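You operate a simulated robot arm through the tools that you are given. There is no shell and no other tool.

The job below is to be done with a simulated robot arm. You get a single attempt, and the scene is never put back.

TASK
Take the tag off and refill the heater until the test tap runs water.
Fine: tag on the stand's peg; jug under the tap; cold water open, tap shut. Set down upright: jug.

Only the result counts: the job must be done as asked and must still hold three seconds after the hand-in. Knocking over, shifting, dropping, spilling or breaking anything else fails it.

THE ROBOT
A 6-joint arm with a two-finger parallel gripper, fixed in place. Base frame: the origin is on the floor under the middle of its stand, x ahead of it, y to its left, z up. Readings come in mm, rad, newtons and seconds.
With the tool pointing down near the work surface it reaches from about 200 to 660 mm from the base axis. Its first joint turns from -1.152 to 1.152 rad. Payload 2.9 kg.
Tool frame: the origin (TCP) lies between the finger pads and is the grasp point; the fingertips stand 30 mm ahead of it; z points along the fingers, y is the line along which they close. The gripper opens to 110 mm. The fingers are 20 mm wide and 10 mm thick; the gripper's body (48 by 112 mm) begins 55 mm behind the TCP.
Orientation is told as [roll, pitch, yaw] about the base's x, y, z axes, in that order, counted from this pose: with the fingers straight down and closing along the base's y, the tool's x points along the base's -x, its y along +y and its z along -z.

THE INTERFACE
- The arm moves only by the tool drive_tool. Its argument "steps" is text: rows parted by semicolons, each of 7 numbers parted by spaces: the gripper command, from -1 (fully open) to 1 (shut), values between in proportion, then the shift along the tool's x, y, z in mm, then the turn, a rotation vector about the tool's x, y, z in rad. In form: grip dx dy dz wx wy wz; .... A call has 1 to 20 rows; each row is the pose to reach, as a shift and turn from the pose commanded when the call began, along the tool's axes at that moment. A row lasts 0.2 s, in which the tool goes at most 50 mm and 0.15 rad; a call with a longer step from one row to the next is refused whole, and so is a gripper value outside its range. Where a pose cannot be reached the arm comes as near as it can. A force on the tool above 90 N (or 10 N above the force at the start of the call, whichever is more), or a blocked arm, ends the call early, and 0.2 s more pass. The fingers move at their own pace (about 108 mm/s each) and stop on an object; they squeeze with about 37 N. The grip force told is the motor's: it shows also when the fingers shut on nothing. Time passes only in rows, and 0.2 s behind the last, so rows that repeat a pose let the fingers close. It gives the time, the measured TCP pose, the force on the tool (base axes), the opening and the grip force at its end, in the units of the frame above (readings bear some noise), with the torque about the TCP (base axes, N m) and any sound that the robot's microphone picked up.
- Cameras (640 x 400 px; columns grow to the right, rows downward): "scene" is fixed at [61.6, 438.3, 1409.1]; the picture's right is [-0.85, -0.53, 0.00], its down [-0.22, 0.36, -0.91] and it looks along [0.48, -0.77, -0.42] (base axes); focal length 249 px, centre (320, 200). "wrist" rides on the gripper at [72, 17, -103] in the tool frame; the picture's right is [-0.23, 0.97, 0.00], its down [-0.76, -0.18, -0.62] and it looks along [-0.61, -0.14, 0.78] (tool axes); focal length 222 px, centre (320, 200). There is no depth. A picture from a camera that has moved, and an enlarged one, comes with that camera's place and axes in the base frame and with its lens. The place of the scene camera against the robot may be out by one fixed shift of up to 25 mm in any direction.
- get_image(camera): a new picture of that camera. It takes no simulated time.
- inspect(camera, box): a new picture of the part [left, top, right, bottom] of that camera's present view, enlarged. It takes no simulated time.
- hand_in(): hands the job in; it is judged then, once.

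Places have to be worked out from the pictures, the camera data and where the tool is seen. Open the gripper and draw the arm clear of the work before you hand the job in, unless the task says otherwise.

The tools are called after "Call:" as name(argument=value, ...) on one line, values as JSON. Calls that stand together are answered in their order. drive_tool: Moves the arm, as the interface text tells. Its arguments: {"type":"object","properties":{"steps":{"type":"string"}},"required":["steps"]} The other tools are called the same way: get_image (camera) takes a picture; inspect (camera, box) takes an enlarged picture of a part of a camera's view; hand_in () hands the job in.

At the start:

```text
time_s: 0.0
tcp_pos: [368.4, -121.2, 1312.8]
tcp_rot: [-0.002, -0.001, 0.0]
contact_force: [0.1, 0.3, -0.3]
torque: [0.02, -0.01, 0.02]
width: 110.0
gripper_force: 0.1
```

scene: 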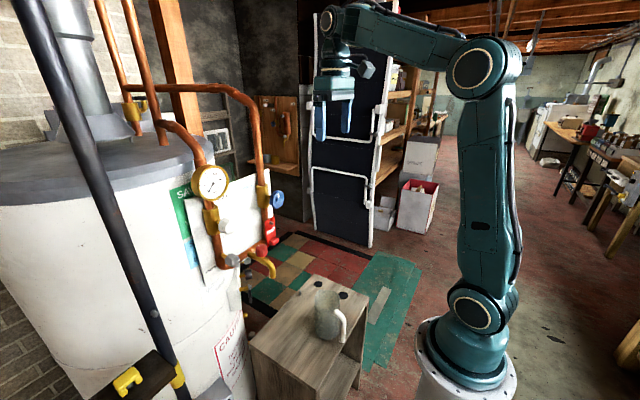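
wrist: 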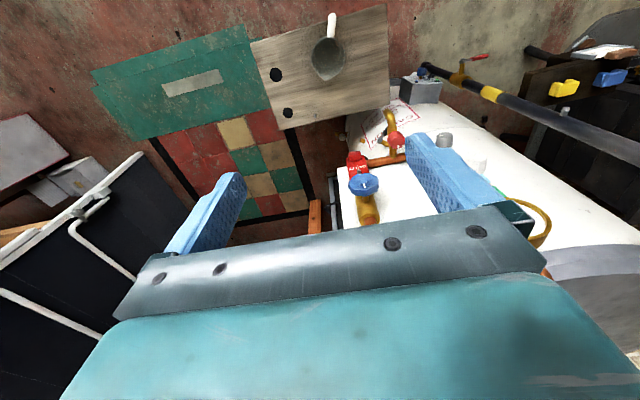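

The first pictures show a water heater with pipes, a gauge, a blue-handled valve with a red tag, a test tap, and a jug on a small stand. I'll enlarge the relevant parts before moving.

Call:
inspect(camera="scene", box=[160, 140, 320, 240])

Call:
inspect(camera="scene", box=[200, 220, 400, 400])

Call:
inspect(camera="wrist", box=[310, 60, 470, 240])

Call:
inspect(camera="scene", box=[80, 320, 260, 400])

Call:
inspect(camera="scene", box=[230, 80, 320, 180])

```text
4.00 times, centred on (240, 190) of scene
camera zoom: at [61.6, 438.3, 1409.1], right [-0.85, -0.53, 0.0], down [-0.22, 0.36, -0.91], along [0.48, -0.77, -0.42], focal length 997 px, centre (640, 240)
```

zoom: 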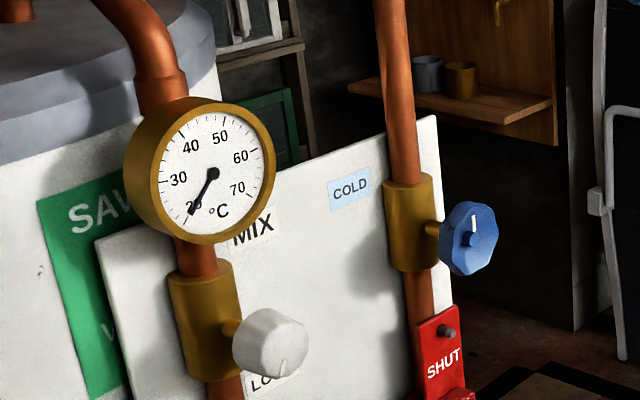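

```text
2.22 times, centred on (300, 310) of scene
camera zoom: at [61.6, 438.3, 1409.1], right [-0.85, -0.53, 0.0], down [-0.22, 0.36, -0.91], along [0.48, -0.77, -0.42], focal length 554 px, centre (364, -44)
```

zoom: 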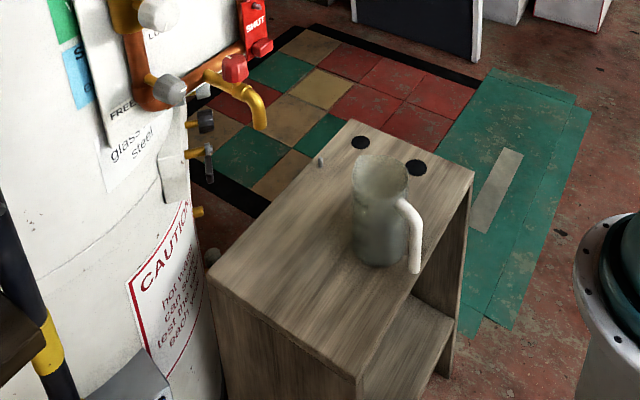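

```text
2.22 times, centred on (390, 150) of wrist
camera zoom: at [297.6, -104.3, 1416.2], right [0.23, 0.97, 0.0], down [0.76, -0.18, 0.62], along [0.61, -0.14, -0.78], focal length 494 px, centre (164, 311)
```

zoom: 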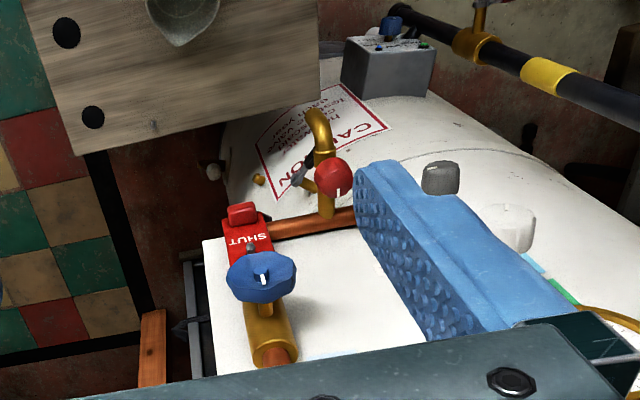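

```text
3.56 times, centred on (170, 360) of scene
camera zoom: at [61.6, 438.3, 1409.1], right [-0.85, -0.53, 0.0], down [-0.22, 0.36, -0.91], along [0.48, -0.77, -0.42], focal length 886 px, centre (853, -369)
```

zoom: 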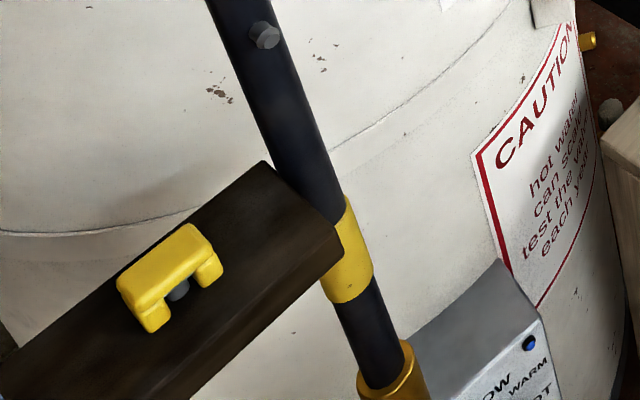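

```text
4.00 times, centred on (275, 130) of scene
camera zoom: at [61.6, 438.3, 1409.1], right [-0.85, -0.53, 0.0], down [-0.22, 0.36, -0.91], along [0.48, -0.77, -0.42], focal length 997 px, centre (500, 480)
```

zoom: 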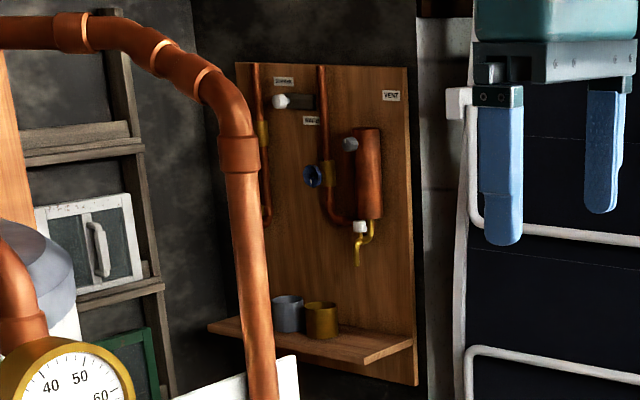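

The blue cold wheel works out at about (533, -76, 1095), the spout tip at (489, 19, 883) and the red tap knob at (531, 13, 961). I'll zoom further on the stand, the tag and the tap.

Call:
inspect(camera="wrist", box=[240, 0, 400, 130])

Call:
inspect(camera="wrist", box=[320, 90, 440, 210])

Call:
inspect(camera="scene", box=[200, 200, 320, 300])

Call:
inspect(camera="scene", box=[270, 270, 380, 350])

Call:
inspect(camera="scene", box=[245, 170, 295, 220])

```text
3.08 times, centred on (320, 65) of wrist
camera zoom: at [297.6, -104.3, 1416.2], right [0.23, 0.97, 0.0], down [0.76, -0.18, 0.62], along [0.61, -0.14, -0.78], focal length 684 px, centre (320, 615)
```

zoom: 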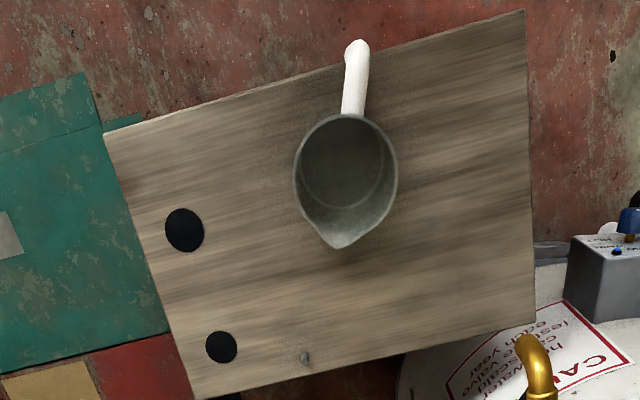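

```text
3.33 times, centred on (380, 150) of wrist
camera zoom: at [297.6, -104.3, 1416.2], right [0.23, 0.97, 0.0], down [0.76, -0.18, 0.62], along [0.61, -0.14, -0.78], focal length 740 px, centre (120, 367)
```

zoom: 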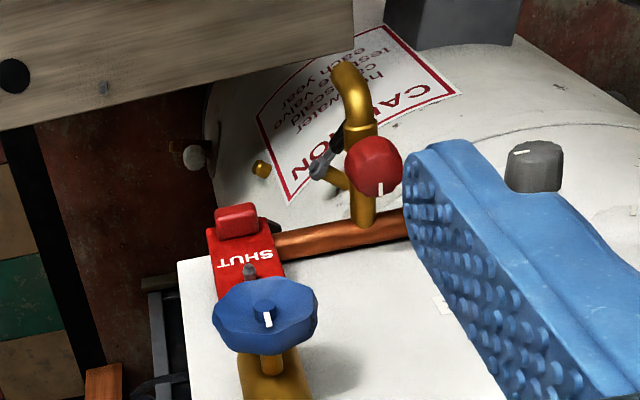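

```text
4.00 times, centred on (260, 250) of scene
camera zoom: at [61.6, 438.3, 1409.1], right [-0.85, -0.53, 0.0], down [-0.22, 0.36, -0.91], along [0.48, -0.77, -0.42], focal length 997 px, centre (560, 0)
```

zoom: 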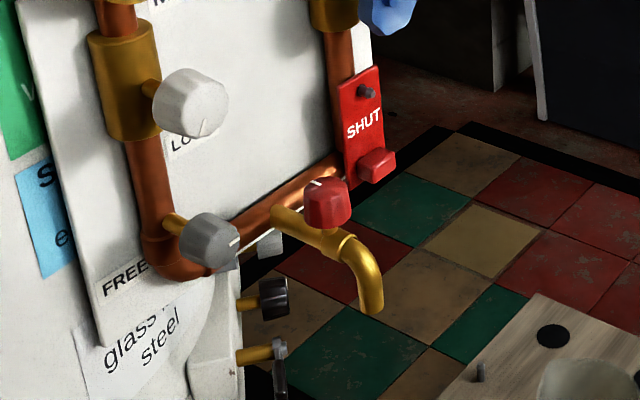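

```text
5.00 times, centred on (325, 310) of scene
camera zoom: at [61.6, 438.3, 1409.1], right [-0.85, -0.53, 0.0], down [-0.22, 0.36, -0.91], along [0.48, -0.77, -0.42], focal length 1246 px, centre (295, -350)
```

zoom: 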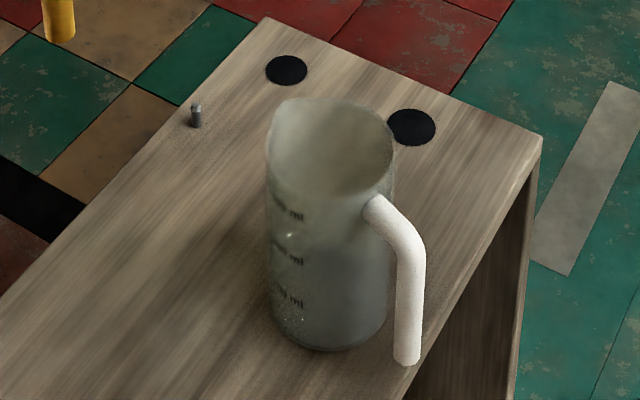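

```text
8.00 times, centred on (270, 195) of scene
camera zoom: at [61.6, 438.3, 1409.1], right [-0.85, -0.53, 0.0], down [-0.22, 0.36, -0.91], along [0.48, -0.77, -0.42], focal length 1994 px, centre (720, 240)
```

zoom: 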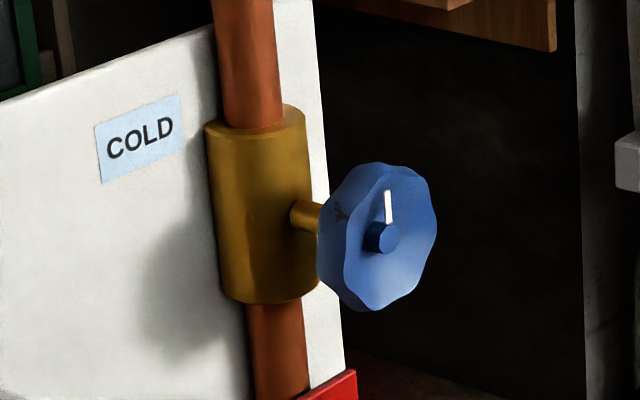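

Triangulating from both views: tag peg near (573, -78, 993), red tag block near (567, -78, 926), stand peg near (545, -178, 622), jug near (369, -97) with its handle toward -x. I'll move the tool down and pitch it forward to look at the panel from nearer.

Call:
drive_tool(steps="-1 -2 6 47 0 -0.14 0; -1 -4 12 94 0 -0.28 0; -1 -7 18 140 0 -0.42 0; -1 -9 24 187 0 -0.56 0; -1 -12 31 233 0 -0.7 0; -1 -12 31 233 0 -0.7 0")

Call:
get_image(camera="wrist")

Call:
get_image(camera="scene")

```text
time_s: 1.4
tcp_pos: [420.3, -134.0, 1365.1]
tcp_rot: [-0.023, -0.457, 0.005]
contact_force: [0.2, 0.4, 0.1]
torque: [0.0, 0.01, -0.05]
width: 109.9
gripper_force: 0.0
out of reach, approached as far as the arm can: row 1, 2, 3, 4, 5, 6
```

```text
taken
camera wrist: at [311.4, -115.3, 1424.6], right [0.21, 0.97, 0.08], down [0.41, -0.16, 0.9], along [0.89, -0.16, -0.43], focal length 222 px, centre (320, 200)
```

wrist: 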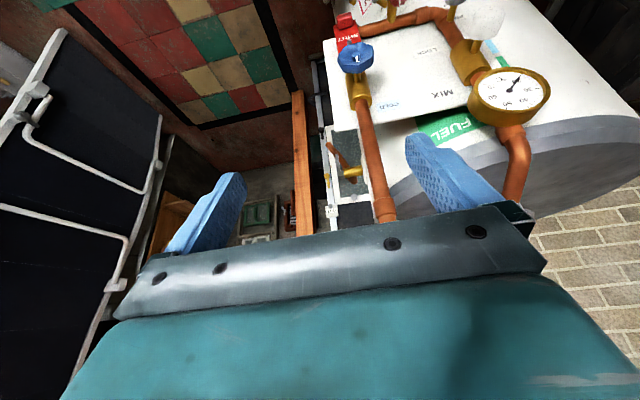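

```text
taken
```

scene: 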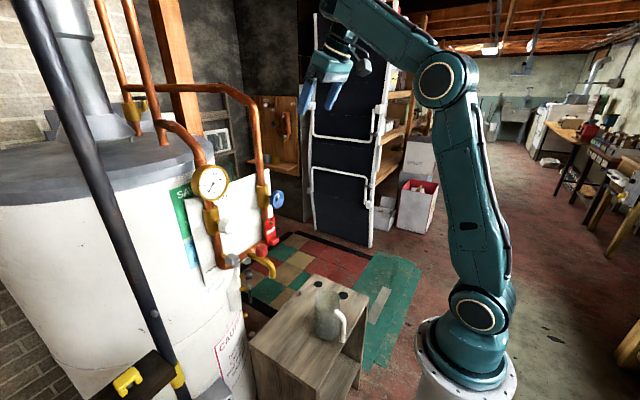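

The arm went upward and reported the pose out of reach, so there's a joint limit somewhere. I'll test with a small pure downward translation to see how it responds.

Call:
drive_tool(steps="-1 17.6 0 35.9 0 0 0; -1 17.6 0 35.9 0 0 0")

```text
time_s: 2.0
tcp_pos: [433.1, -146.5, 1355.6]
tcp_rot: [-0.022, -0.452, 0.005]
contact_force: [0.7, 0.7, 0.9]
torque: [0.03, -0.01, 0.0]
width: 109.9
gripper_force: 0.0
out of reach, approached as far as the arm can: row 1, 2
```

The response suggests the commanded pose is still the unreachable one. I'll turn the pitch back toward zero and see where the arm settles.

Call:
drive_tool(steps="-1 17.6 0 35.9 0 0.15 0; -1 17.6 0 35.9 0 0.3 0; -1 17.6 0 35.9 0 0.45 0; -1 17.6 0 35.9 0 0.45 0")

Call:
get_image(camera="scene")

```text
time_s: 3.0
tcp_pos: [434.1, -150.9, 1317.3]
tcp_rot: [-0.021, -0.003, -0.012]
contact_force: [-0.5, 0.2, 0.2]
torque: [-0.01, 0.0, 0.02]
width: 110.1
gripper_force: 0.0
```

```text
taken
```

scene: 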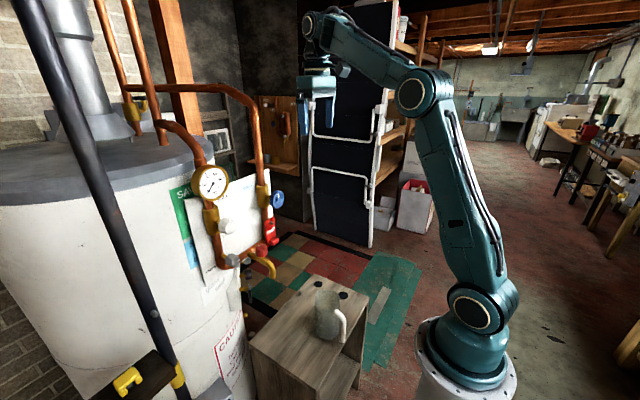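

The arm tracked that well; it's now at (434, -151, 1317) with pitch 0. Next I'll test a pure descent at this orientation.

Call:
drive_tool(steps="-1 6 5 40 0 0 0; -1 12 10 80 0 0 0; -1 18 15 120 0 0 0; -1 24 20 160 0 0 0; -1 24 20 160 0 0 0")

Call:
get_image(camera="scene")

Call:
get_image(camera="wrist")

```text
time_s: 4.2
tcp_pos: [441.7, -125.0, 1197.2]
tcp_rot: [0.034, 0.01, -0.005]
contact_force: [-0.1, -0.7, -0.1]
torque: [0.0, -0.01, -0.02]
width: 110.0
gripper_force: 0.1
out of reach, approached as far as the arm can: row 3, 4
```

```text
taken
```

scene: 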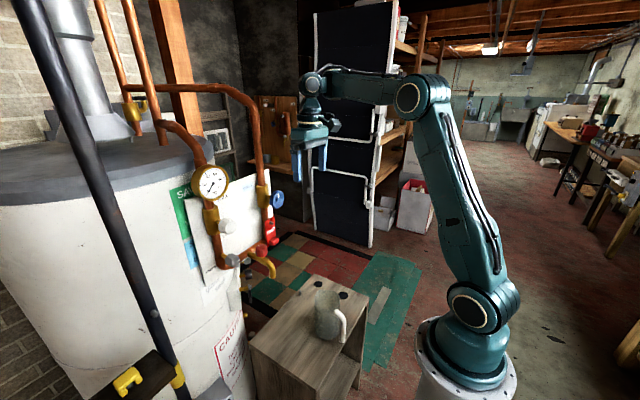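

```text
taken
camera wrist: at [371.8, -111.4, 1301.8], right [0.23, 0.97, 0.03], down [0.77, -0.2, 0.61], along [0.6, -0.12, -0.79], focal length 222 px, centre (320, 200)
```

wrist: 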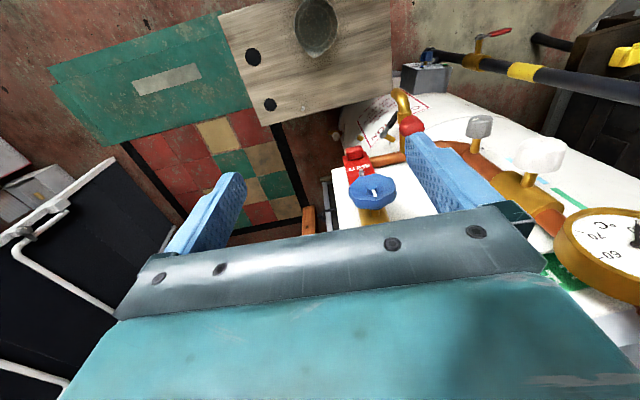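

Row 5 wasn't flagged although rows 3 and 4 were, so the arm may still be catching up. I'll send a null move to see where it settles.

Call:
drive_tool(steps="-1 0 0 0 0 0 0; -1 0 0 0 0 0 0")

```text
time_s: 4.8
tcp_pos: [442.1, -125.1, 1197.9]
tcp_rot: [0.035, 0.01, -0.008]
contact_force: [-0.3, -0.4, 0.9]
torque: [-0.04, 0.01, 0.0]
width: 109.8
gripper_force: 0.2
```

It's at rest at (442, -125, 1198). I'll probe straight down in small steps.

Call:
drive_tool(steps="-1 0 0 20 0 0 0; -1 0 0 40 0 0 0; -1 0 0 60 0 0 0; -1 0 0 80 0 0 0")

```text
time_s: 5.8
tcp_pos: [477.7, -155.7, 1168.8]
tcp_rot: [-0.017, 0.005, -0.008]
contact_force: [0.5, -0.3, 0.0]
torque: [0.01, 0.02, 0.02]
width: 110.3
gripper_force: 0.1
out of reach, approached as far as the arm can: row 1, 2, 3, 4
```

The path slides outward as if a wrist or elbow joint sits at its limit. I'll look closely at the arm's structure.

Call:
inspect(camera="scene", box=[270, 40, 470, 190])

Call:
inspect(camera="scene", box=[390, 60, 550, 400])

```text
2.67 times, centred on (370, 115) of scene
camera zoom: at [61.6, 438.3, 1409.1], right [-0.85, -0.53, 0.0], down [-0.22, 0.36, -0.91], along [0.48, -0.77, -0.42], focal length 665 px, centre (187, 427)
```

zoom: 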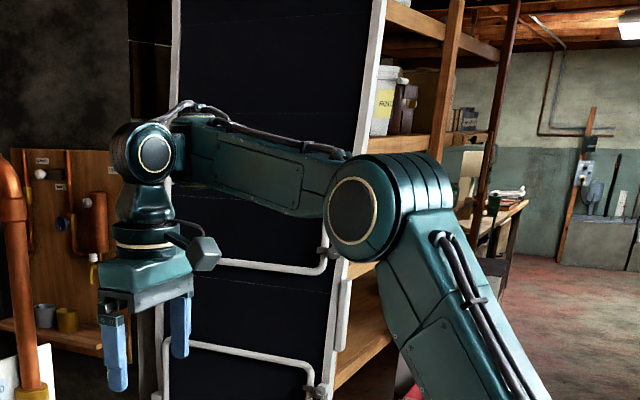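

```text
1.18 times, centred on (470, 230) of scene
camera zoom: at [61.6, 438.3, 1409.1], right [-0.85, -0.53, 0.0], down [-0.22, 0.36, -0.91], along [0.48, -0.77, -0.42], focal length 293 px, centre (144, 165)
```

zoom: 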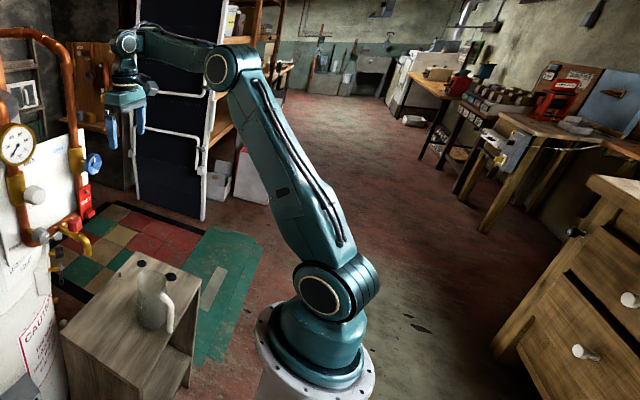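

The geometry suggests the wrist bend (tool versus forearm) hits a limit at about 95°. I'll back up and try tilting the other way, plus a tool-roll test, to learn which joint is limited.

Call:
drive_tool(steps="-1 15 5 -40 0 0 0; -1 30 10 -80 0 0 0; -1 30 10 -80 0 0.15 0; -1 30 10 -80 0 0.3 0; -1 30 10 -80 0 0.3 0")

```text
time_s: 6.9
tcp_pos: [450.2, -143.7, 1238.4]
tcp_rot: [-0.019, 0.26, -0.006]
contact_force: [8.5, -4.0, -28.5]
torque: [0.13, 0.12, 0.04]
width: 109.7
gripper_force: 0.0
out of reach, approached as far as the arm can: row 4, 5
stopped in row 5: the force on the tool passed its limit at 113 N (the readings are from after the stop); the commanded pose is now the measured one
```

A 113 N contact was registered while tilting backward, so I need to see what was touched.

Call:
get_image(camera="scene")

Call:
get_image(camera="wrist")

Call:
inspect(camera="scene", box=[260, 20, 480, 190])

```text
taken
```

scene: 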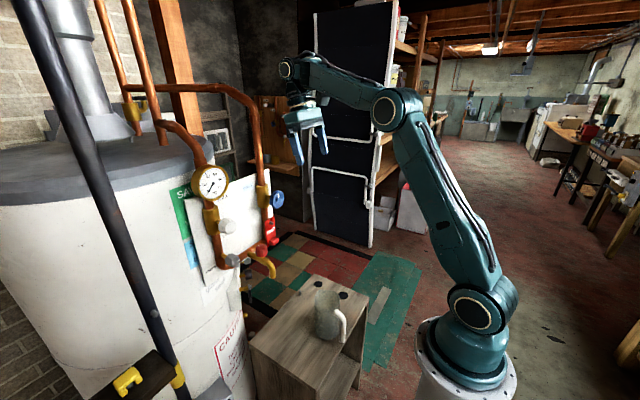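

```text
taken
camera wrist: at [408.7, -125.0, 1356.5], right [0.22, 0.97, -0.08], down [0.9, -0.17, 0.41], along [0.38, -0.16, -0.91], focal length 222 px, centre (320, 200)
```

wrist: 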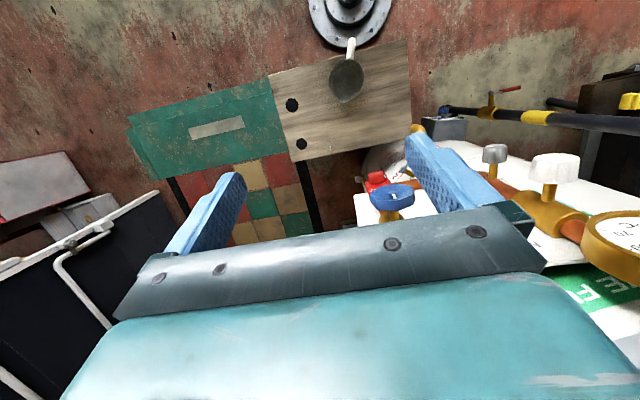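

```text
2.35 times, centred on (370, 105) of scene
camera zoom: at [61.6, 438.3, 1409.1], right [-0.85, -0.53, 0.0], down [-0.22, 0.36, -0.91], along [0.48, -0.77, -0.42], focal length 586 px, centre (202, 424)
```

zoom: 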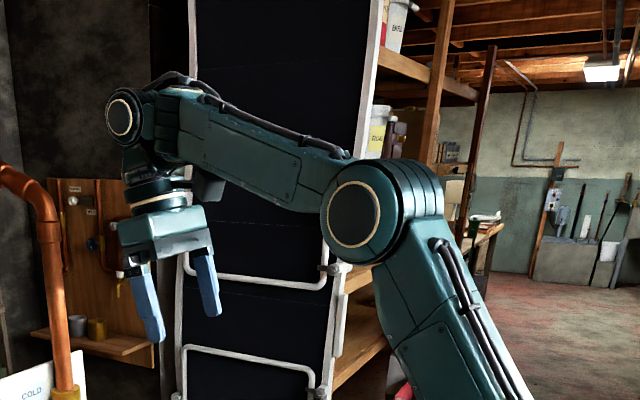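

The camera box hit the forearm (self-contact near 120° of wrist bend); nothing in the room was touched. I'll go back to the free pose near (434, -150, 1317) and then test pitch there alone.

Call:
drive_tool(steps="-1 0 0 0 0 -0.13 0; -1 18 -3 -36 0 -0.26 0; -1 36 -7 -72 0 -0.26 0; -1 36 -7 -72 0 -0.26 0")

Call:
drive_tool(steps="-1 0 0 0 0 -0.1 0; -1 0 0 0 0 -0.2 0; -1 0 0 0 0 -0.2 0")

Call:
drive_tool(steps="-1 0 40 0 0 0 0; -1 0 80 0 0 0 0; -1 0 80 0 0 0 0")

```text
time_s: 7.9
tcp_pos: [433.6, -148.9, 1317.5]
tcp_rot: [-0.02, 0.004, -0.001]
contact_force: [0.5, -0.2, 0.6]
torque: [-0.01, 0.01, -0.01]
width: 110.0
gripper_force: 0.2
```

```text
time_s: 8.7
tcp_pos: [434.1, -149.3, 1316.5]
tcp_rot: [-0.022, -0.196, 0.004]
contact_force: [0.1, -0.8, -0.5]
torque: [0.02, -0.01, 0.0]
width: 110.1
gripper_force: 0.1
```

```text
time_s: 9.5
tcp_pos: [435.4, -68.4, 1315.9]
tcp_rot: [-0.021, -0.196, 0.004]
contact_force: [-0.7, -0.2, -0.2]
torque: [0.0, 0.0, 0.0]
width: 109.9
gripper_force: 0.0
```

Lateral moves and a pitch of -0.2 work here. I'll keep pitching at this place to find exactly where it stops.

Call:
drive_tool(steps="-1 0 0 0 0 -0.1 0; -1 0 0 0 0 -0.2 0; -1 0 0 0 0 -0.3 0; -1 0 0 0 0 -0.4 0; -1 0 0 0 0 -0.5 0")

Call:
get_image(camera="scene")

```text
time_s: 10.7
tcp_pos: [475.4, -74.4, 1411.6]
tcp_rot: [-0.028, -0.663, 0.013]
contact_force: [-0.8, 0.1, 0.4]
torque: [0.0, 0.0, 0.0]
width: 110.1
gripper_force: 0.1
out of reach, approached as far as the arm can: row 1, 2, 3, 4, 5
```

```text
taken
```

scene: 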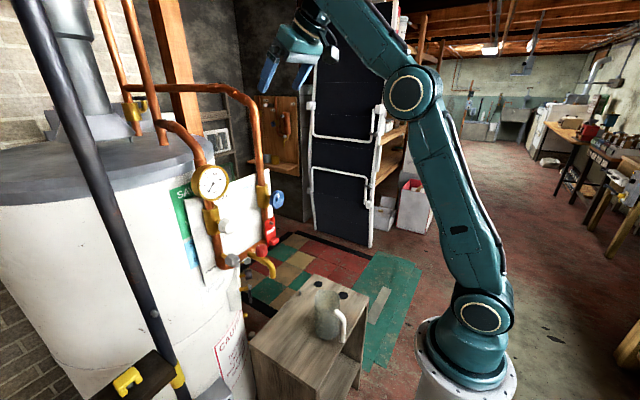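

Only the wrist bend appears restricted. I'll return to a free pose and test yaw and roll to see whether the other wrist joints are limited too.

Call:
drive_tool(steps="-1 10 0 20 0 0.15 0; -1 20 0 40 0 0.3 0; -1 30 0 60 0 0.45 0; -1 30 0 60 0 0.6 0; -1 30 0 60 0 0.66 0; -1 30 0 60 0 0.66 0")

Call:
drive_tool(steps="-1 0 0 0 0 0 0.15; -1 0 0 0 0 0 0.3; -1 0 0 0 0 0 0.45; -1 0 0 0 0 0 0.6; -1 0 0 0 0 0 0.75; -1 0 0 0 0 0 0.75")

Call:
drive_tool(steps="-1 0 0 0 0.15 0 0; -1 0 0 0 0.3 0 0; -1 0 0 0 0.45 0 0; -1 0 0 0 0.45 0 0")

Call:
get_image(camera="scene")

```text
time_s: 11.8
tcp_pos: [491.7, -78.1, 1340.0]
tcp_rot: [-0.008, -0.122, -0.043]
contact_force: [17.2, -4.3, -20.4]
torque: [0.26, 0.04, 0.19]
width: 110.1
gripper_force: 0.1
out of reach, approached as far as the arm can: row 4, 5
stopped in row 5: the force on the tool passed its limit at 125 N (the readings are from after the stop); the commanded pose is now the measured one
```

```text
time_s: 13.2
tcp_pos: [490.3, -78.4, 1339.8]
tcp_rot: [0.073, -0.093, -0.798]
contact_force: [0.6, -0.2, -0.5]
torque: [0.02, -0.01, 0.02]
width: 109.9
gripper_force: 0.0
```

```text
time_s: 14.2
tcp_pos: [434.1, -83.2, 1251.6]
tcp_rot: [-0.373, -0.093, -0.797]
contact_force: [-0.1, 0.4, 0.4]
torque: [-0.01, -0.01, -0.02]
width: 110.0
gripper_force: 0.0
out of reach, approached as far as the arm can: row 1, 2, 3, 4
```

```text
taken
```

scene: 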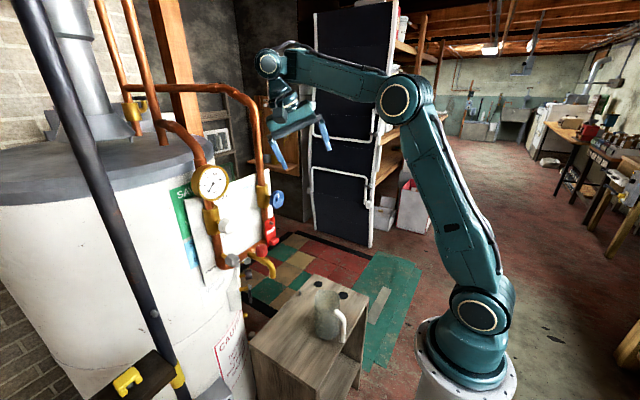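

Tool roll about its own axis works freely (-0.8 rad). I'll look closely at the wrist to understand its joints in this pose.

Call:
inspect(camera="scene", box=[230, 30, 350, 180])

Call:
get_image(camera="wrist")

```text
2.67 times, centred on (290, 105) of scene
camera zoom: at [61.6, 438.3, 1409.1], right [-0.85, -0.53, 0.0], down [-0.22, 0.36, -0.91], along [0.48, -0.77, -0.42], focal length 665 px, centre (400, 453)
```

zoom: 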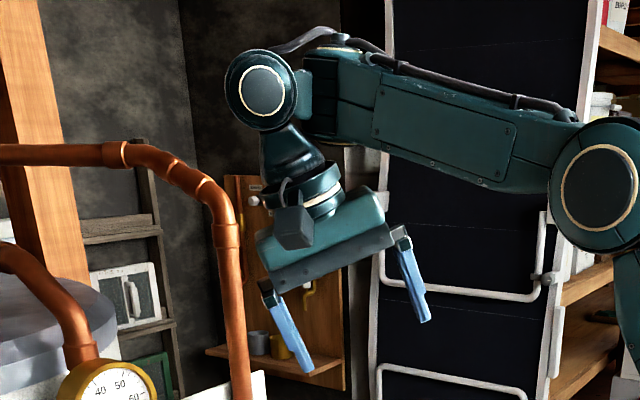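

```text
taken
camera wrist: at [417.0, 11.1, 1335.1], right [0.83, 0.45, -0.33], down [0.53, -0.46, 0.71], along [0.17, -0.77, -0.62], focal length 222 px, centre (320, 200)
```

wrist: 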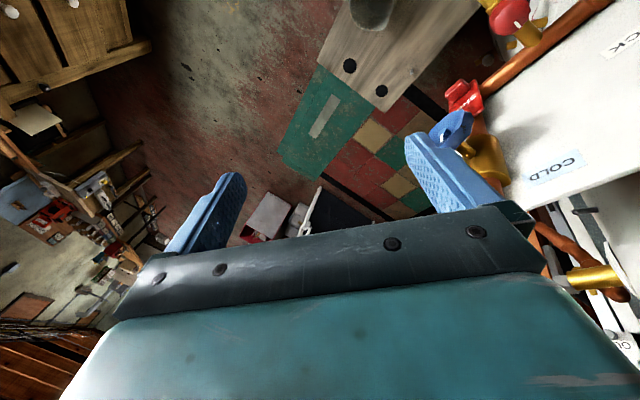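

The wrist is roll-pitch-roll. I'll undo this tilt and then test retracting toward the base at constant height, which separates an elbow limit from a wrist limit.

Call:
drive_tool(steps="-1 -12 -16 -16 -0.15 0 0; -1 -23 -32 -32 -0.3 0 0; -1 -34.6 -48.9 -48.6 -0.446 0 0; -1 -34.6 -48.9 -48.6 -0.446 0 0")

Call:
drive_tool(steps="-1 0 0 0 0 0 -0.15; -1 0 0 0 0 0 -0.3; -1 0 0 0 0 0 -0.45; -1 0 0 0 0 0 -0.6; -1 0 0 0 0 0 -0.75; -1 0 0 0 0 0 -0.79; -1 0 0 0 0 0 -0.79")

Call:
drive_tool(steps="-1 40 0 0 0 0 0; -1 80 0 0 0 0 0; -1 120 0 0 0 0 0; -1 120 0 0 0 0 0")

```text
time_s: 15.2
tcp_pos: [433.8, -124.9, 1319.6]
tcp_rot: [0.071, -0.093, -0.795]
contact_force: [1.0, -0.7, 0.9]
torque: [0.02, -0.03, -0.02]
width: 109.9
gripper_force: 0.0
```

```text
time_s: 16.8
tcp_pos: [434.4, -123.6, 1320.5]
tcp_rot: [-0.016, -0.114, -0.001]
contact_force: [-0.3, 0.1, -0.5]
torque: [0.0, -0.03, -0.03]
width: 110.1
gripper_force: 0.0
```

```text
time_s: 17.8
tcp_pos: [315.1, -121.5, 1307.2]
tcp_rot: [-0.015, -0.113, -0.003]
contact_force: [-0.2, 0.3, 0.3]
torque: [0.0, 0.0, 0.02]
width: 110.1
gripper_force: 0.0
```

Retracting to x=315 worked, so the elbow is fine. I'll probe the pitch limit here in very small increments to see precisely where it begins.

Call:
drive_tool(steps="-1 0 0 0 0 -0.03 0; -1 0 0 0 0 -0.06 0; -1 0 0 0 0 -0.06 0")

Call:
drive_tool(steps="-1 0 0 0 0 -0.03 0; -1 0 0 0 0 -0.06 0; -1 0 0 0 0 -0.06 0")

Call:
drive_tool(steps="-1 0 0 0 0 -0.03 0; -1 0 0 0 0 -0.06 0; -1 0 0 0 0 -0.06 0")

Call:
get_image(camera="scene")

```text
time_s: 18.6
tcp_pos: [316.1, -123.1, 1306.4]
tcp_rot: [-0.017, -0.161, 0.0]
contact_force: [-0.2, 0.5, 0.3]
torque: [0.01, 0.01, -0.01]
width: 109.9
gripper_force: 0.0
```

```text
time_s: 19.4
tcp_pos: [324.0, -135.8, 1320.4]
tcp_rot: [-0.037, -0.22, 0.001]
contact_force: [0.1, 0.3, 0.2]
torque: [0.0, -0.01, 0.03]
width: 110.1
gripper_force: 0.1
out of reach, approached as far as the arm can: row 2, 3
```

```text
time_s: 20.1
tcp_pos: [318.8, -127.5, 1335.6]
tcp_rot: [-0.015, -0.291, 0.0]
contact_force: [-0.2, 0.5, -0.9]
torque: [0.02, -0.02, -0.01]
width: 110.0
gripper_force: 0.0
out of reach, approached as far as the arm can: row 1, 2, 3
```

```text
taken
```

scene: 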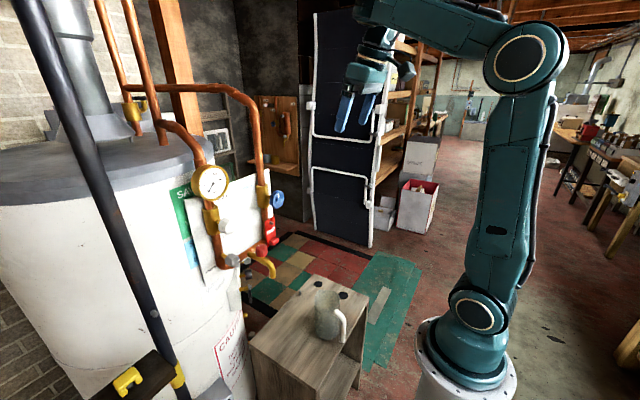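

The wrist bend seems to stop near 95°. I'll test rolling the tool sideways (about the base x axis) to see whether the forearm-roll joint opens another range.

Call:
drive_tool(steps="-1 0 0 0 0 0.15 0; -1 0 0 0 0 0.25 0; -1 0 0 0 -0.15 0.25 0; -1 0 0 0 -0.3 0.25 0; -1 0 0 0 -0.45 0.25 0; -1 0 0 0 -0.6 0.25 0; -1 0 0 0 -0.6 0.25 0")

Call:
get_image(camera="scene")

```text
time_s: 21.8
tcp_pos: [311.2, -118.4, 1281.7]
tcp_rot: [0.413, -0.051, 0.053]
contact_force: [0.2, -0.8, -0.1]
torque: [0.01, 0.01, 0.01]
width: 109.7
gripper_force: 0.2
out of reach, approached as far as the arm can: row 1, 2, 5, 6, 7
```

```text
taken
```

scene: 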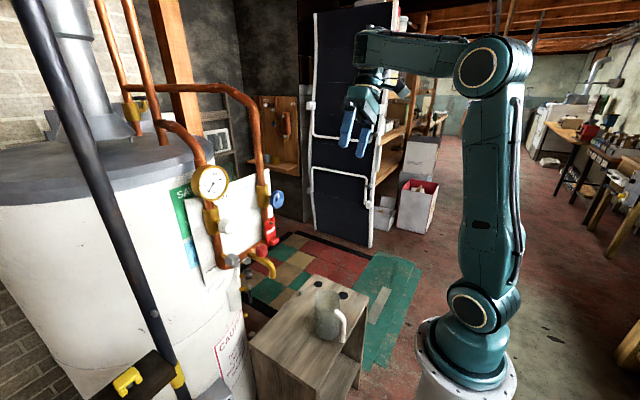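

The solver also limited the roll and let z drop, so I'll undo the roll and re-establish a clean free pose before drawing conclusions.

Call:
drive_tool(steps="-1 0 0 0 0.15 0 0; -1 0 0 0 0.3 0 0; -1 0 0 0 0.41 0 0; -1 0 0 0 0.41 0 0")

Call:
drive_tool(steps="-1 0 0 0 0.15 0 0; -1 0 0 0 0.3 0 0; -1 0 0 0 0.45 0 0; -1 0 0 0 0.6 0 0; -1 0 0 0 0.75 0 0")

Call:
get_image(camera="scene")

```text
time_s: 22.8
tcp_pos: [312.3, -117.8, 1282.4]
tcp_rot: [0.0, -0.051, 0.052]
contact_force: [0.5, -0.4, 0.1]
torque: [-0.02, -0.02, -0.04]
width: 110.1
gripper_force: 0.0
```

```text
time_s: 23.9
tcp_pos: [341.2, -117.2, 1251.1]
tcp_rot: [-0.296, -0.124, 0.075]
contact_force: [-3.5, -2.1, 1.4]
torque: [0.14, -0.23, 0.0]
width: 110.0
gripper_force: 0.0
out of reach, approached as far as the arm can: row 1, 2, 3, 4, 5
```

```text
taken
```

scene: 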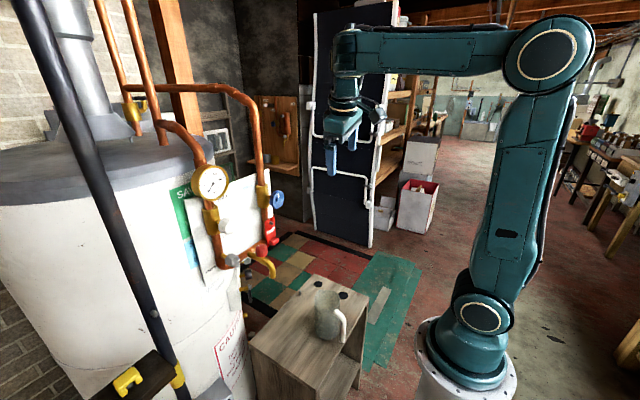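

The limit isn't behaving like a clean joint stop. I'll test whether the arm creeps toward a flagged target if I simply hold it for many rows.

Call:
drive_tool(steps="-1 0 0 0 -0.1 0 0; -1 0 0 0 -0.2 0 0; -1 0 0 0 -0.29 0 0; -1 0 0 0 -0.29 0 0; -1 0 0 0 -0.29 0 0; -1 0 0 0 -0.29 0 0")

Call:
drive_tool(steps="-1 0 0 0 0 -0.1 0; -1 0 0 0 0 -0.15 0; -1 0 0 0 0 -0.15 0; -1 0 0 0 0 -0.15 0; -1 0 0 0 0 -0.15 0; -1 0 0 0 0 -0.15 0; -1 0 0 0 0 -0.15 0; -1 0 0 0 0 -0.15 0; -1 0 0 0 0 -0.15 0; -1 0 0 0 0 -0.15 0; -1 0 0 0 0 -0.15 0; -1 0 0 0 0 -0.15 0; -1 0 0 0 0 -0.15 0; -1 0 0 0 0 -0.15 0")

```text
time_s: 25.4
tcp_pos: [338.1, -120.6, 1252.9]
tcp_rot: [-0.018, -0.129, 0.035]
contact_force: [-0.2, 0.5, -0.4]
torque: [-0.02, -0.01, 0.01]
width: 109.9
gripper_force: 0.0
```

```text
time_s: 28.4
tcp_pos: [337.4, -121.0, 1252.6]
tcp_rot: [-0.02, -0.278, 0.039]
contact_force: [-0.1, -0.2, 0.5]
torque: [-0.01, -0.02, 0.0]
width: 109.9
gripper_force: 0.0
```

Now pitch -0.28 was reached with no flag, so whatever blocked before has been passed. I'll continue descending with more pitch.

Call:
drive_tool(steps="-1 0 10 30 0 -0.05 0; -1 0 20 60 0 -0.1 0; -1 0 30 90 0 -0.15 0; -1 0 30 90 0 -0.15 0")

Call:
get_image(camera="scene")

```text
time_s: 29.4
tcp_pos: [361.0, -91.5, 1165.5]
tcp_rot: [-0.021, -0.428, 0.041]
contact_force: [0.3, -0.3, -0.7]
torque: [-0.02, -0.04, -0.01]
width: 109.9
gripper_force: 0.1
```

```text
taken
```

scene: 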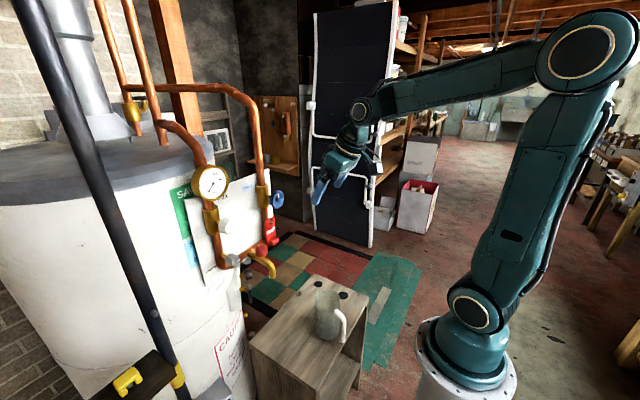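

The barrier is gone: TCP (361, -91, 1165), pitch -0.43, forearm now reaching down. I'll look from the wrist camera.

Call:
get_image(camera="wrist")

Call:
inspect(camera="wrist", box=[280, 40, 440, 140])

```text
taken
camera wrist: at [252.3, -76.9, 1229.0], right [0.18, 0.98, 0.08], down [0.44, -0.15, 0.89], along [0.88, -0.12, -0.46], focal length 222 px, centre (320, 200)
```

wrist: 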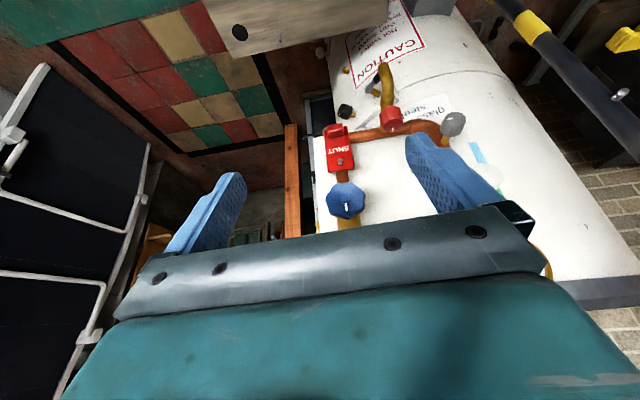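

```text
4.00 times, centred on (360, 90) of wrist
camera zoom: at [252.3, -76.9, 1229.0], right [0.18, 0.98, 0.08], down [0.44, -0.15, 0.89], along [0.88, -0.12, -0.46], focal length 888 px, centre (160, 640)
```

zoom: 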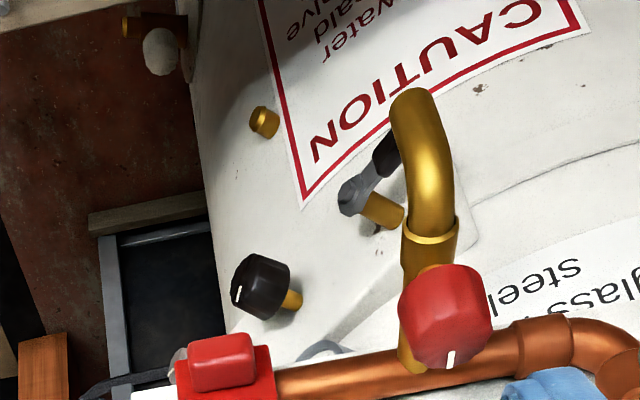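

View is good: tag with a protruding red block, blue wheel, and red tap knob are all visible. I'll continue down with more pitch toward a horizontal tool.

Call:
drive_tool(steps="-1 7.6 3 28 0 -0.12 0; -1 15.2 6 56 0 -0.24 0; -1 22.8 9 84 0 -0.36 0; -1 30.4 11 112.5 0 -0.47 0; -1 30.4 11 112.5 0 -0.47 0")

Call:
get_image(camera="wrist")

Call:
get_image(camera="scene")

```text
time_s: 30.6
tcp_pos: [377.9, -81.2, 1049.7]
tcp_rot: [-0.028, -0.898, 0.057]
contact_force: [-0.2, -1.0, 1.2]
torque: [-0.01, 0.01, 0.01]
width: 110.0
gripper_force: 0.0
```

```text
taken
camera wrist: at [253.9, -67.9, 1057.1], right [0.11, 0.98, 0.16], down [-0.01, -0.16, 0.99], along [0.99, -0.11, -0.01], focal length 222 px, centre (320, 200)
```

wrist: 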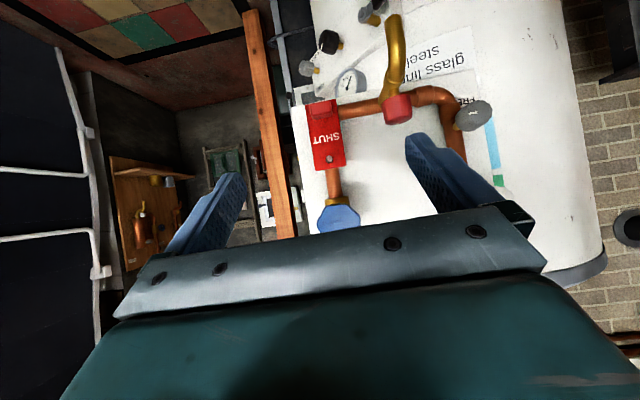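

```text
taken
```

scene: 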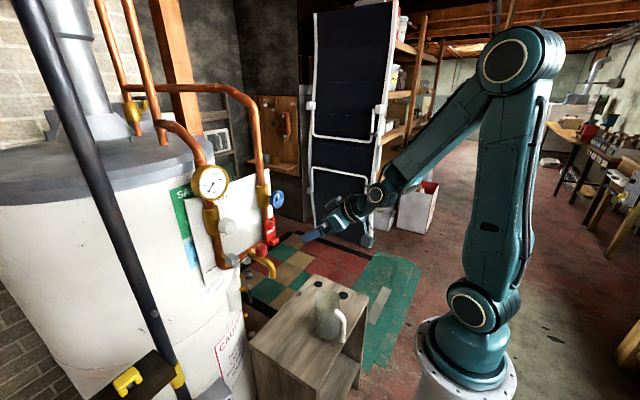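

The wrist view is now level with the panel (upside down). I'll zoom on the tag, wheel and tap.

Call:
inspect(camera="wrist", box=[280, 80, 400, 240])

Call:
inspect(camera="wrist", box=[340, 0, 500, 130])

Call:
inspect(camera="wrist", box=[295, 85, 365, 175])

```text
2.50 times, centred on (340, 160) of wrist
camera zoom: at [253.9, -67.9, 1057.1], right [0.11, 0.98, 0.16], down [-0.01, -0.16, 0.99], along [0.99, -0.11, -0.01], focal length 555 px, centre (270, 300)
```

zoom: 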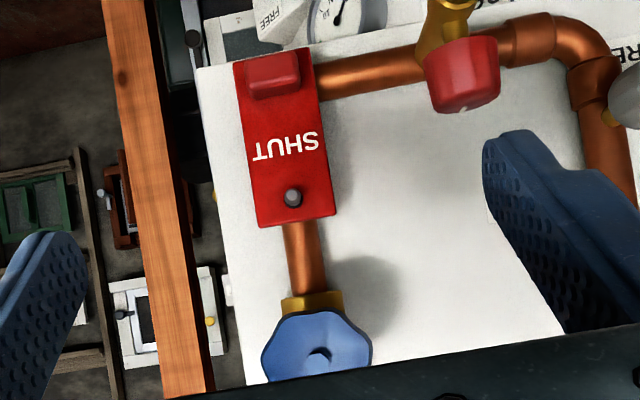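

```text
3.08 times, centred on (420, 65) of wrist
camera zoom: at [253.9, -67.9, 1057.1], right [0.11, 0.98, 0.16], down [-0.01, -0.16, 0.99], along [0.99, -0.11, -0.01], focal length 684 px, centre (12, 615)
```

zoom: 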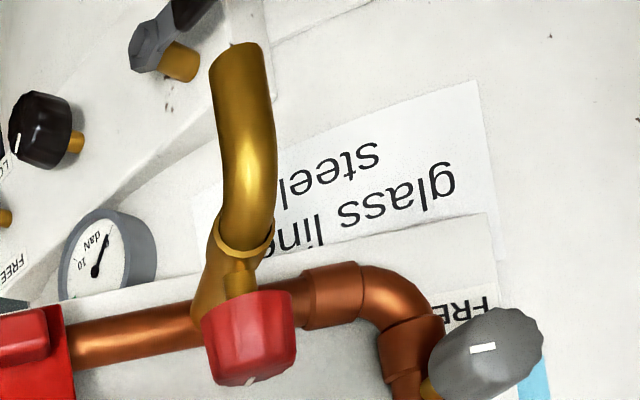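

```text
4.44 times, centred on (330, 130) of wrist
camera zoom: at [253.9, -67.9, 1057.1], right [0.11, 0.98, 0.16], down [-0.01, -0.16, 0.99], along [0.99, -0.11, -0.01], focal length 987 px, centre (276, 511)
```

zoom: 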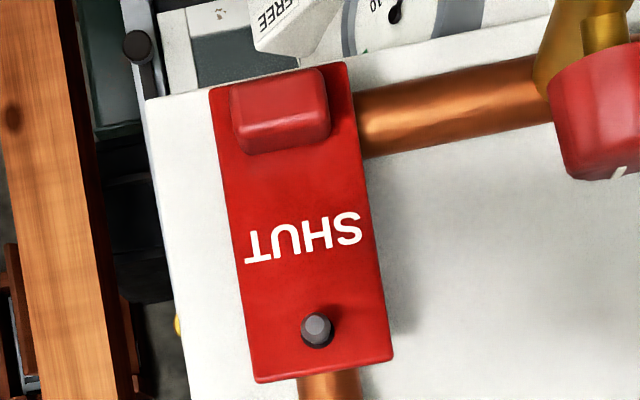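

From two wrist views: tag block front face about (556, -80, 931), 30 mm wide; peg at (~570, -81, 997). I'll take the tool to a horizontal pre-grasp pose at (470, -80, 931).

Call:
drive_tool(steps="-0.09 6 0 24.3 0.005 -0.112 0.005; -0.09 12 0 48.7 0.01 -0.224 0.01; -0.09 18 0 73 0.014 -0.336 0.014; -0.09 24 0 97.3 0.019 -0.449 0.019; -0.09 30 0 121.7 0.024 -0.561 0.024; -0.09 35.9 0 146 0.028 -0.673 0.029; -0.09 35.9 0 146 0.028 -0.673 0.029")

Call:
get_image(camera="wrist")

Call:
get_image(camera="scene")

```text
time_s: 32.0
tcp_pos: [540.9, -98.2, 977.9]
tcp_rot: [0.447, -1.529, -0.447]
contact_force: [-69.1, -2.1, 19.1]
torque: [0.27, -1.16, 2.15]
width: 59.0
gripper_force: 0.2
out of reach, approached as far as the arm can: row 1, 2, 3, 4, 5, 6, 7
stopped in row 7: the force on the tool passed its limit at 138 N (the readings are from after the stop); the commanded pose is now the measured one
```

```text
taken
camera wrist: at [436.8, -80.1, 908.6], right [0.01, 0.97, 0.24], down [-0.6, -0.19, 0.78], along [0.8, -0.15, 0.58], focal length 222 px, centre (320, 200)
```

wrist: 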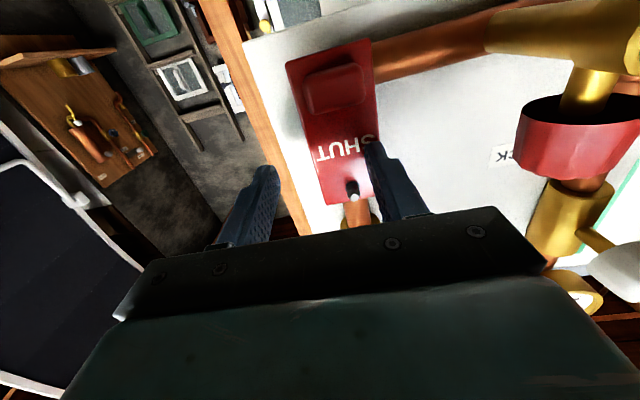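

```text
taken
```

scene: 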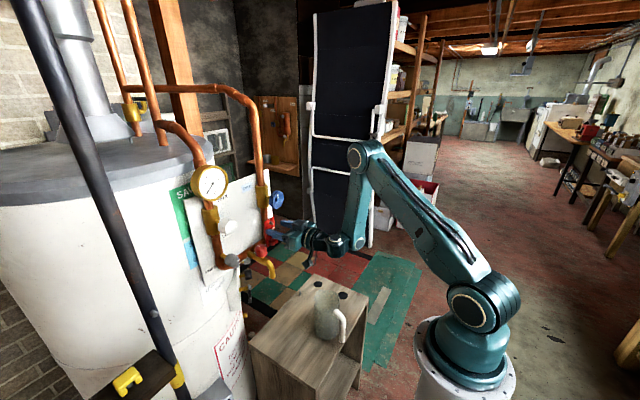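

That was my mistake: the wrist target was too near the shoulder, so the solver swung elsewhere and the fingertips pressed on the tag plate. I'll back straight off along the tool axis now.

Call:
drive_tool(steps="-0.09 0 0 -10 0 0 0; -0.09 0 0 -25 0 0 0; -0.09 0 0 -25 0 0 0")

Call:
get_image(camera="wrist")

Call:
inspect(camera="scene", box=[200, 170, 360, 290])

```text
time_s: 32.8
tcp_pos: [536.8, -101.3, 984.9]
tcp_rot: [0.208, -1.531, -0.21]
contact_force: [0.0, -0.2, 0.4]
torque: [0.03, -0.01, 0.0]
width: 60.1
gripper_force: 0.1
out of reach, approached as far as the arm can: row 1, 2, 3
```

```text
taken
camera wrist: at [432.7, -84.3, 917.6], right [0.01, 0.97, 0.24], down [-0.59, -0.18, 0.78], along [0.81, -0.15, 0.57], focal length 222 px, centre (320, 200)
```

wrist: 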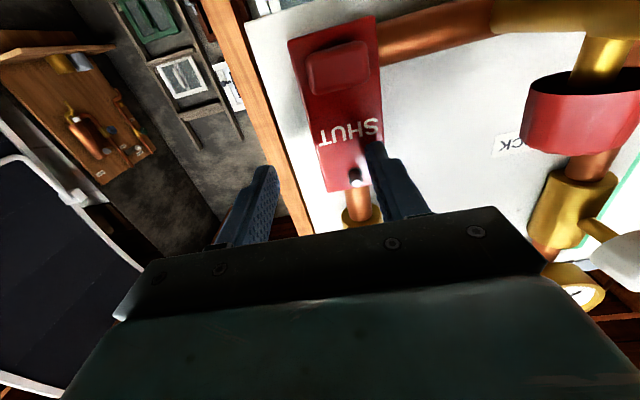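

```text
3.33 times, centred on (280, 230) of scene
camera zoom: at [61.6, 438.3, 1409.1], right [-0.85, -0.53, 0.0], down [-0.22, 0.36, -0.91], along [0.48, -0.77, -0.42], focal length 831 px, centre (453, 100)
```

zoom: 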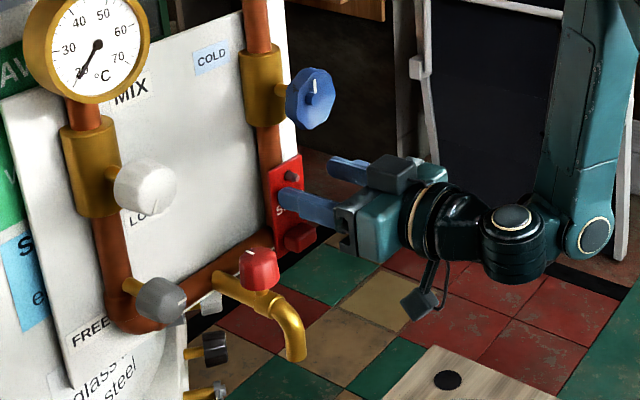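

Contact is gone and the tag still hangs on its peg; the tool is horizontal at (537, -101, 985). Large moves are risky with this solver, so I'll shift sideways in small steps to centre on the tag.

Call:
drive_tool(steps="-0.09 0 7 -2 0 0 0; -0.09 0 14 -4 0 0 0; -0.09 0 21 -6 0 0 0")

```text
time_s: 33.6
tcp_pos: [537.2, -81.4, 990.9]
tcp_rot: [0.243, -1.529, -0.244]
contact_force: [-0.2, -1.0, 0.2]
torque: [-0.01, 0.0, -0.01]
width: 60.2
gripper_force: 0.1
out of reach, approached as far as the arm can: row 1, 2, 3
```

Lateral motion worked, x won't retract further here. Now I'll go down along the tag toward the block in small steps.

Call:
drive_tool(steps="-0.09 15 0 0 0 0 0; -0.09 30 0 0 0 0 0; -0.09 30 0 0 0 0 0")

Call:
get_image(camera="wrist")

```text
time_s: 34.4
tcp_pos: [551.2, -84.3, 966.6]
tcp_rot: [0.255, -1.53, -0.256]
contact_force: [-0.8, 0.8, 0.1]
torque: [0.02, 0.0, 0.02]
width: 60.0
gripper_force: 0.0
out of reach, approached as far as the arm can: row 1, 2, 3
```

```text
taken
camera wrist: at [446.6, -66.3, 898.7], right [0.01, 0.97, 0.24], down [-0.59, -0.19, 0.78], along [0.81, -0.15, 0.57], focal length 222 px, centre (320, 200)
```

wrist: 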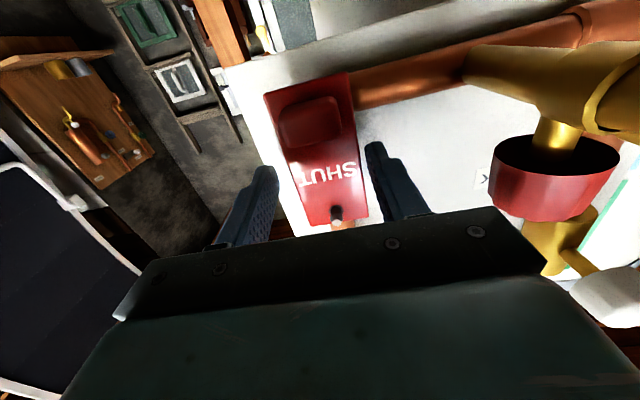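

The slide direction shows the wrist pitch joint is at its upward limit (~+78°), so an exactly horizontal tool isn't possible this close. I'll use a tool tilted about 20° below horizontal instead and back off a little.

Call:
drive_tool(steps="-0.09 2 1 -8 0 0.11 0; -0.09 4 2 -18 0 0.22 0; -0.09 6.3 3 -30.8 0 0.33 0; -0.09 6.3 3 -30.8 0 0.33 0")

Call:
get_image(camera="wrist")

```text
time_s: 35.4
tcp_pos: [519.3, -80.9, 962.6]
tcp_rot: [0.028, -1.205, -0.028]
contact_force: [0.6, 0.4, 0.0]
torque: [0.01, -0.03, -0.02]
width: 59.7
gripper_force: 0.0
```

```text
taken
camera wrist: at [398.1, -63.6, 932.0], right [0.08, 0.97, 0.22], down [-0.31, -0.19, 0.93], along [0.95, -0.14, 0.28], focal length 222 px, centre (320, 200)
```

wrist: 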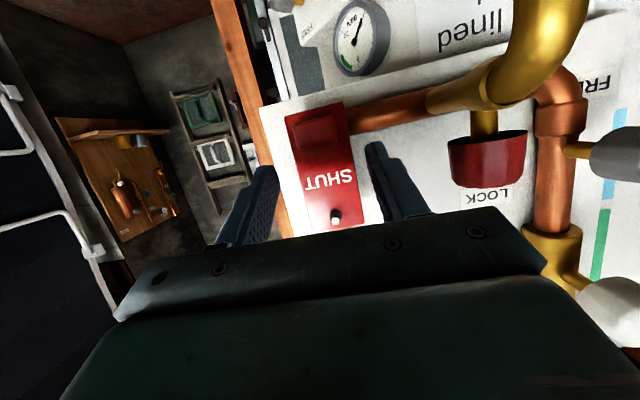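

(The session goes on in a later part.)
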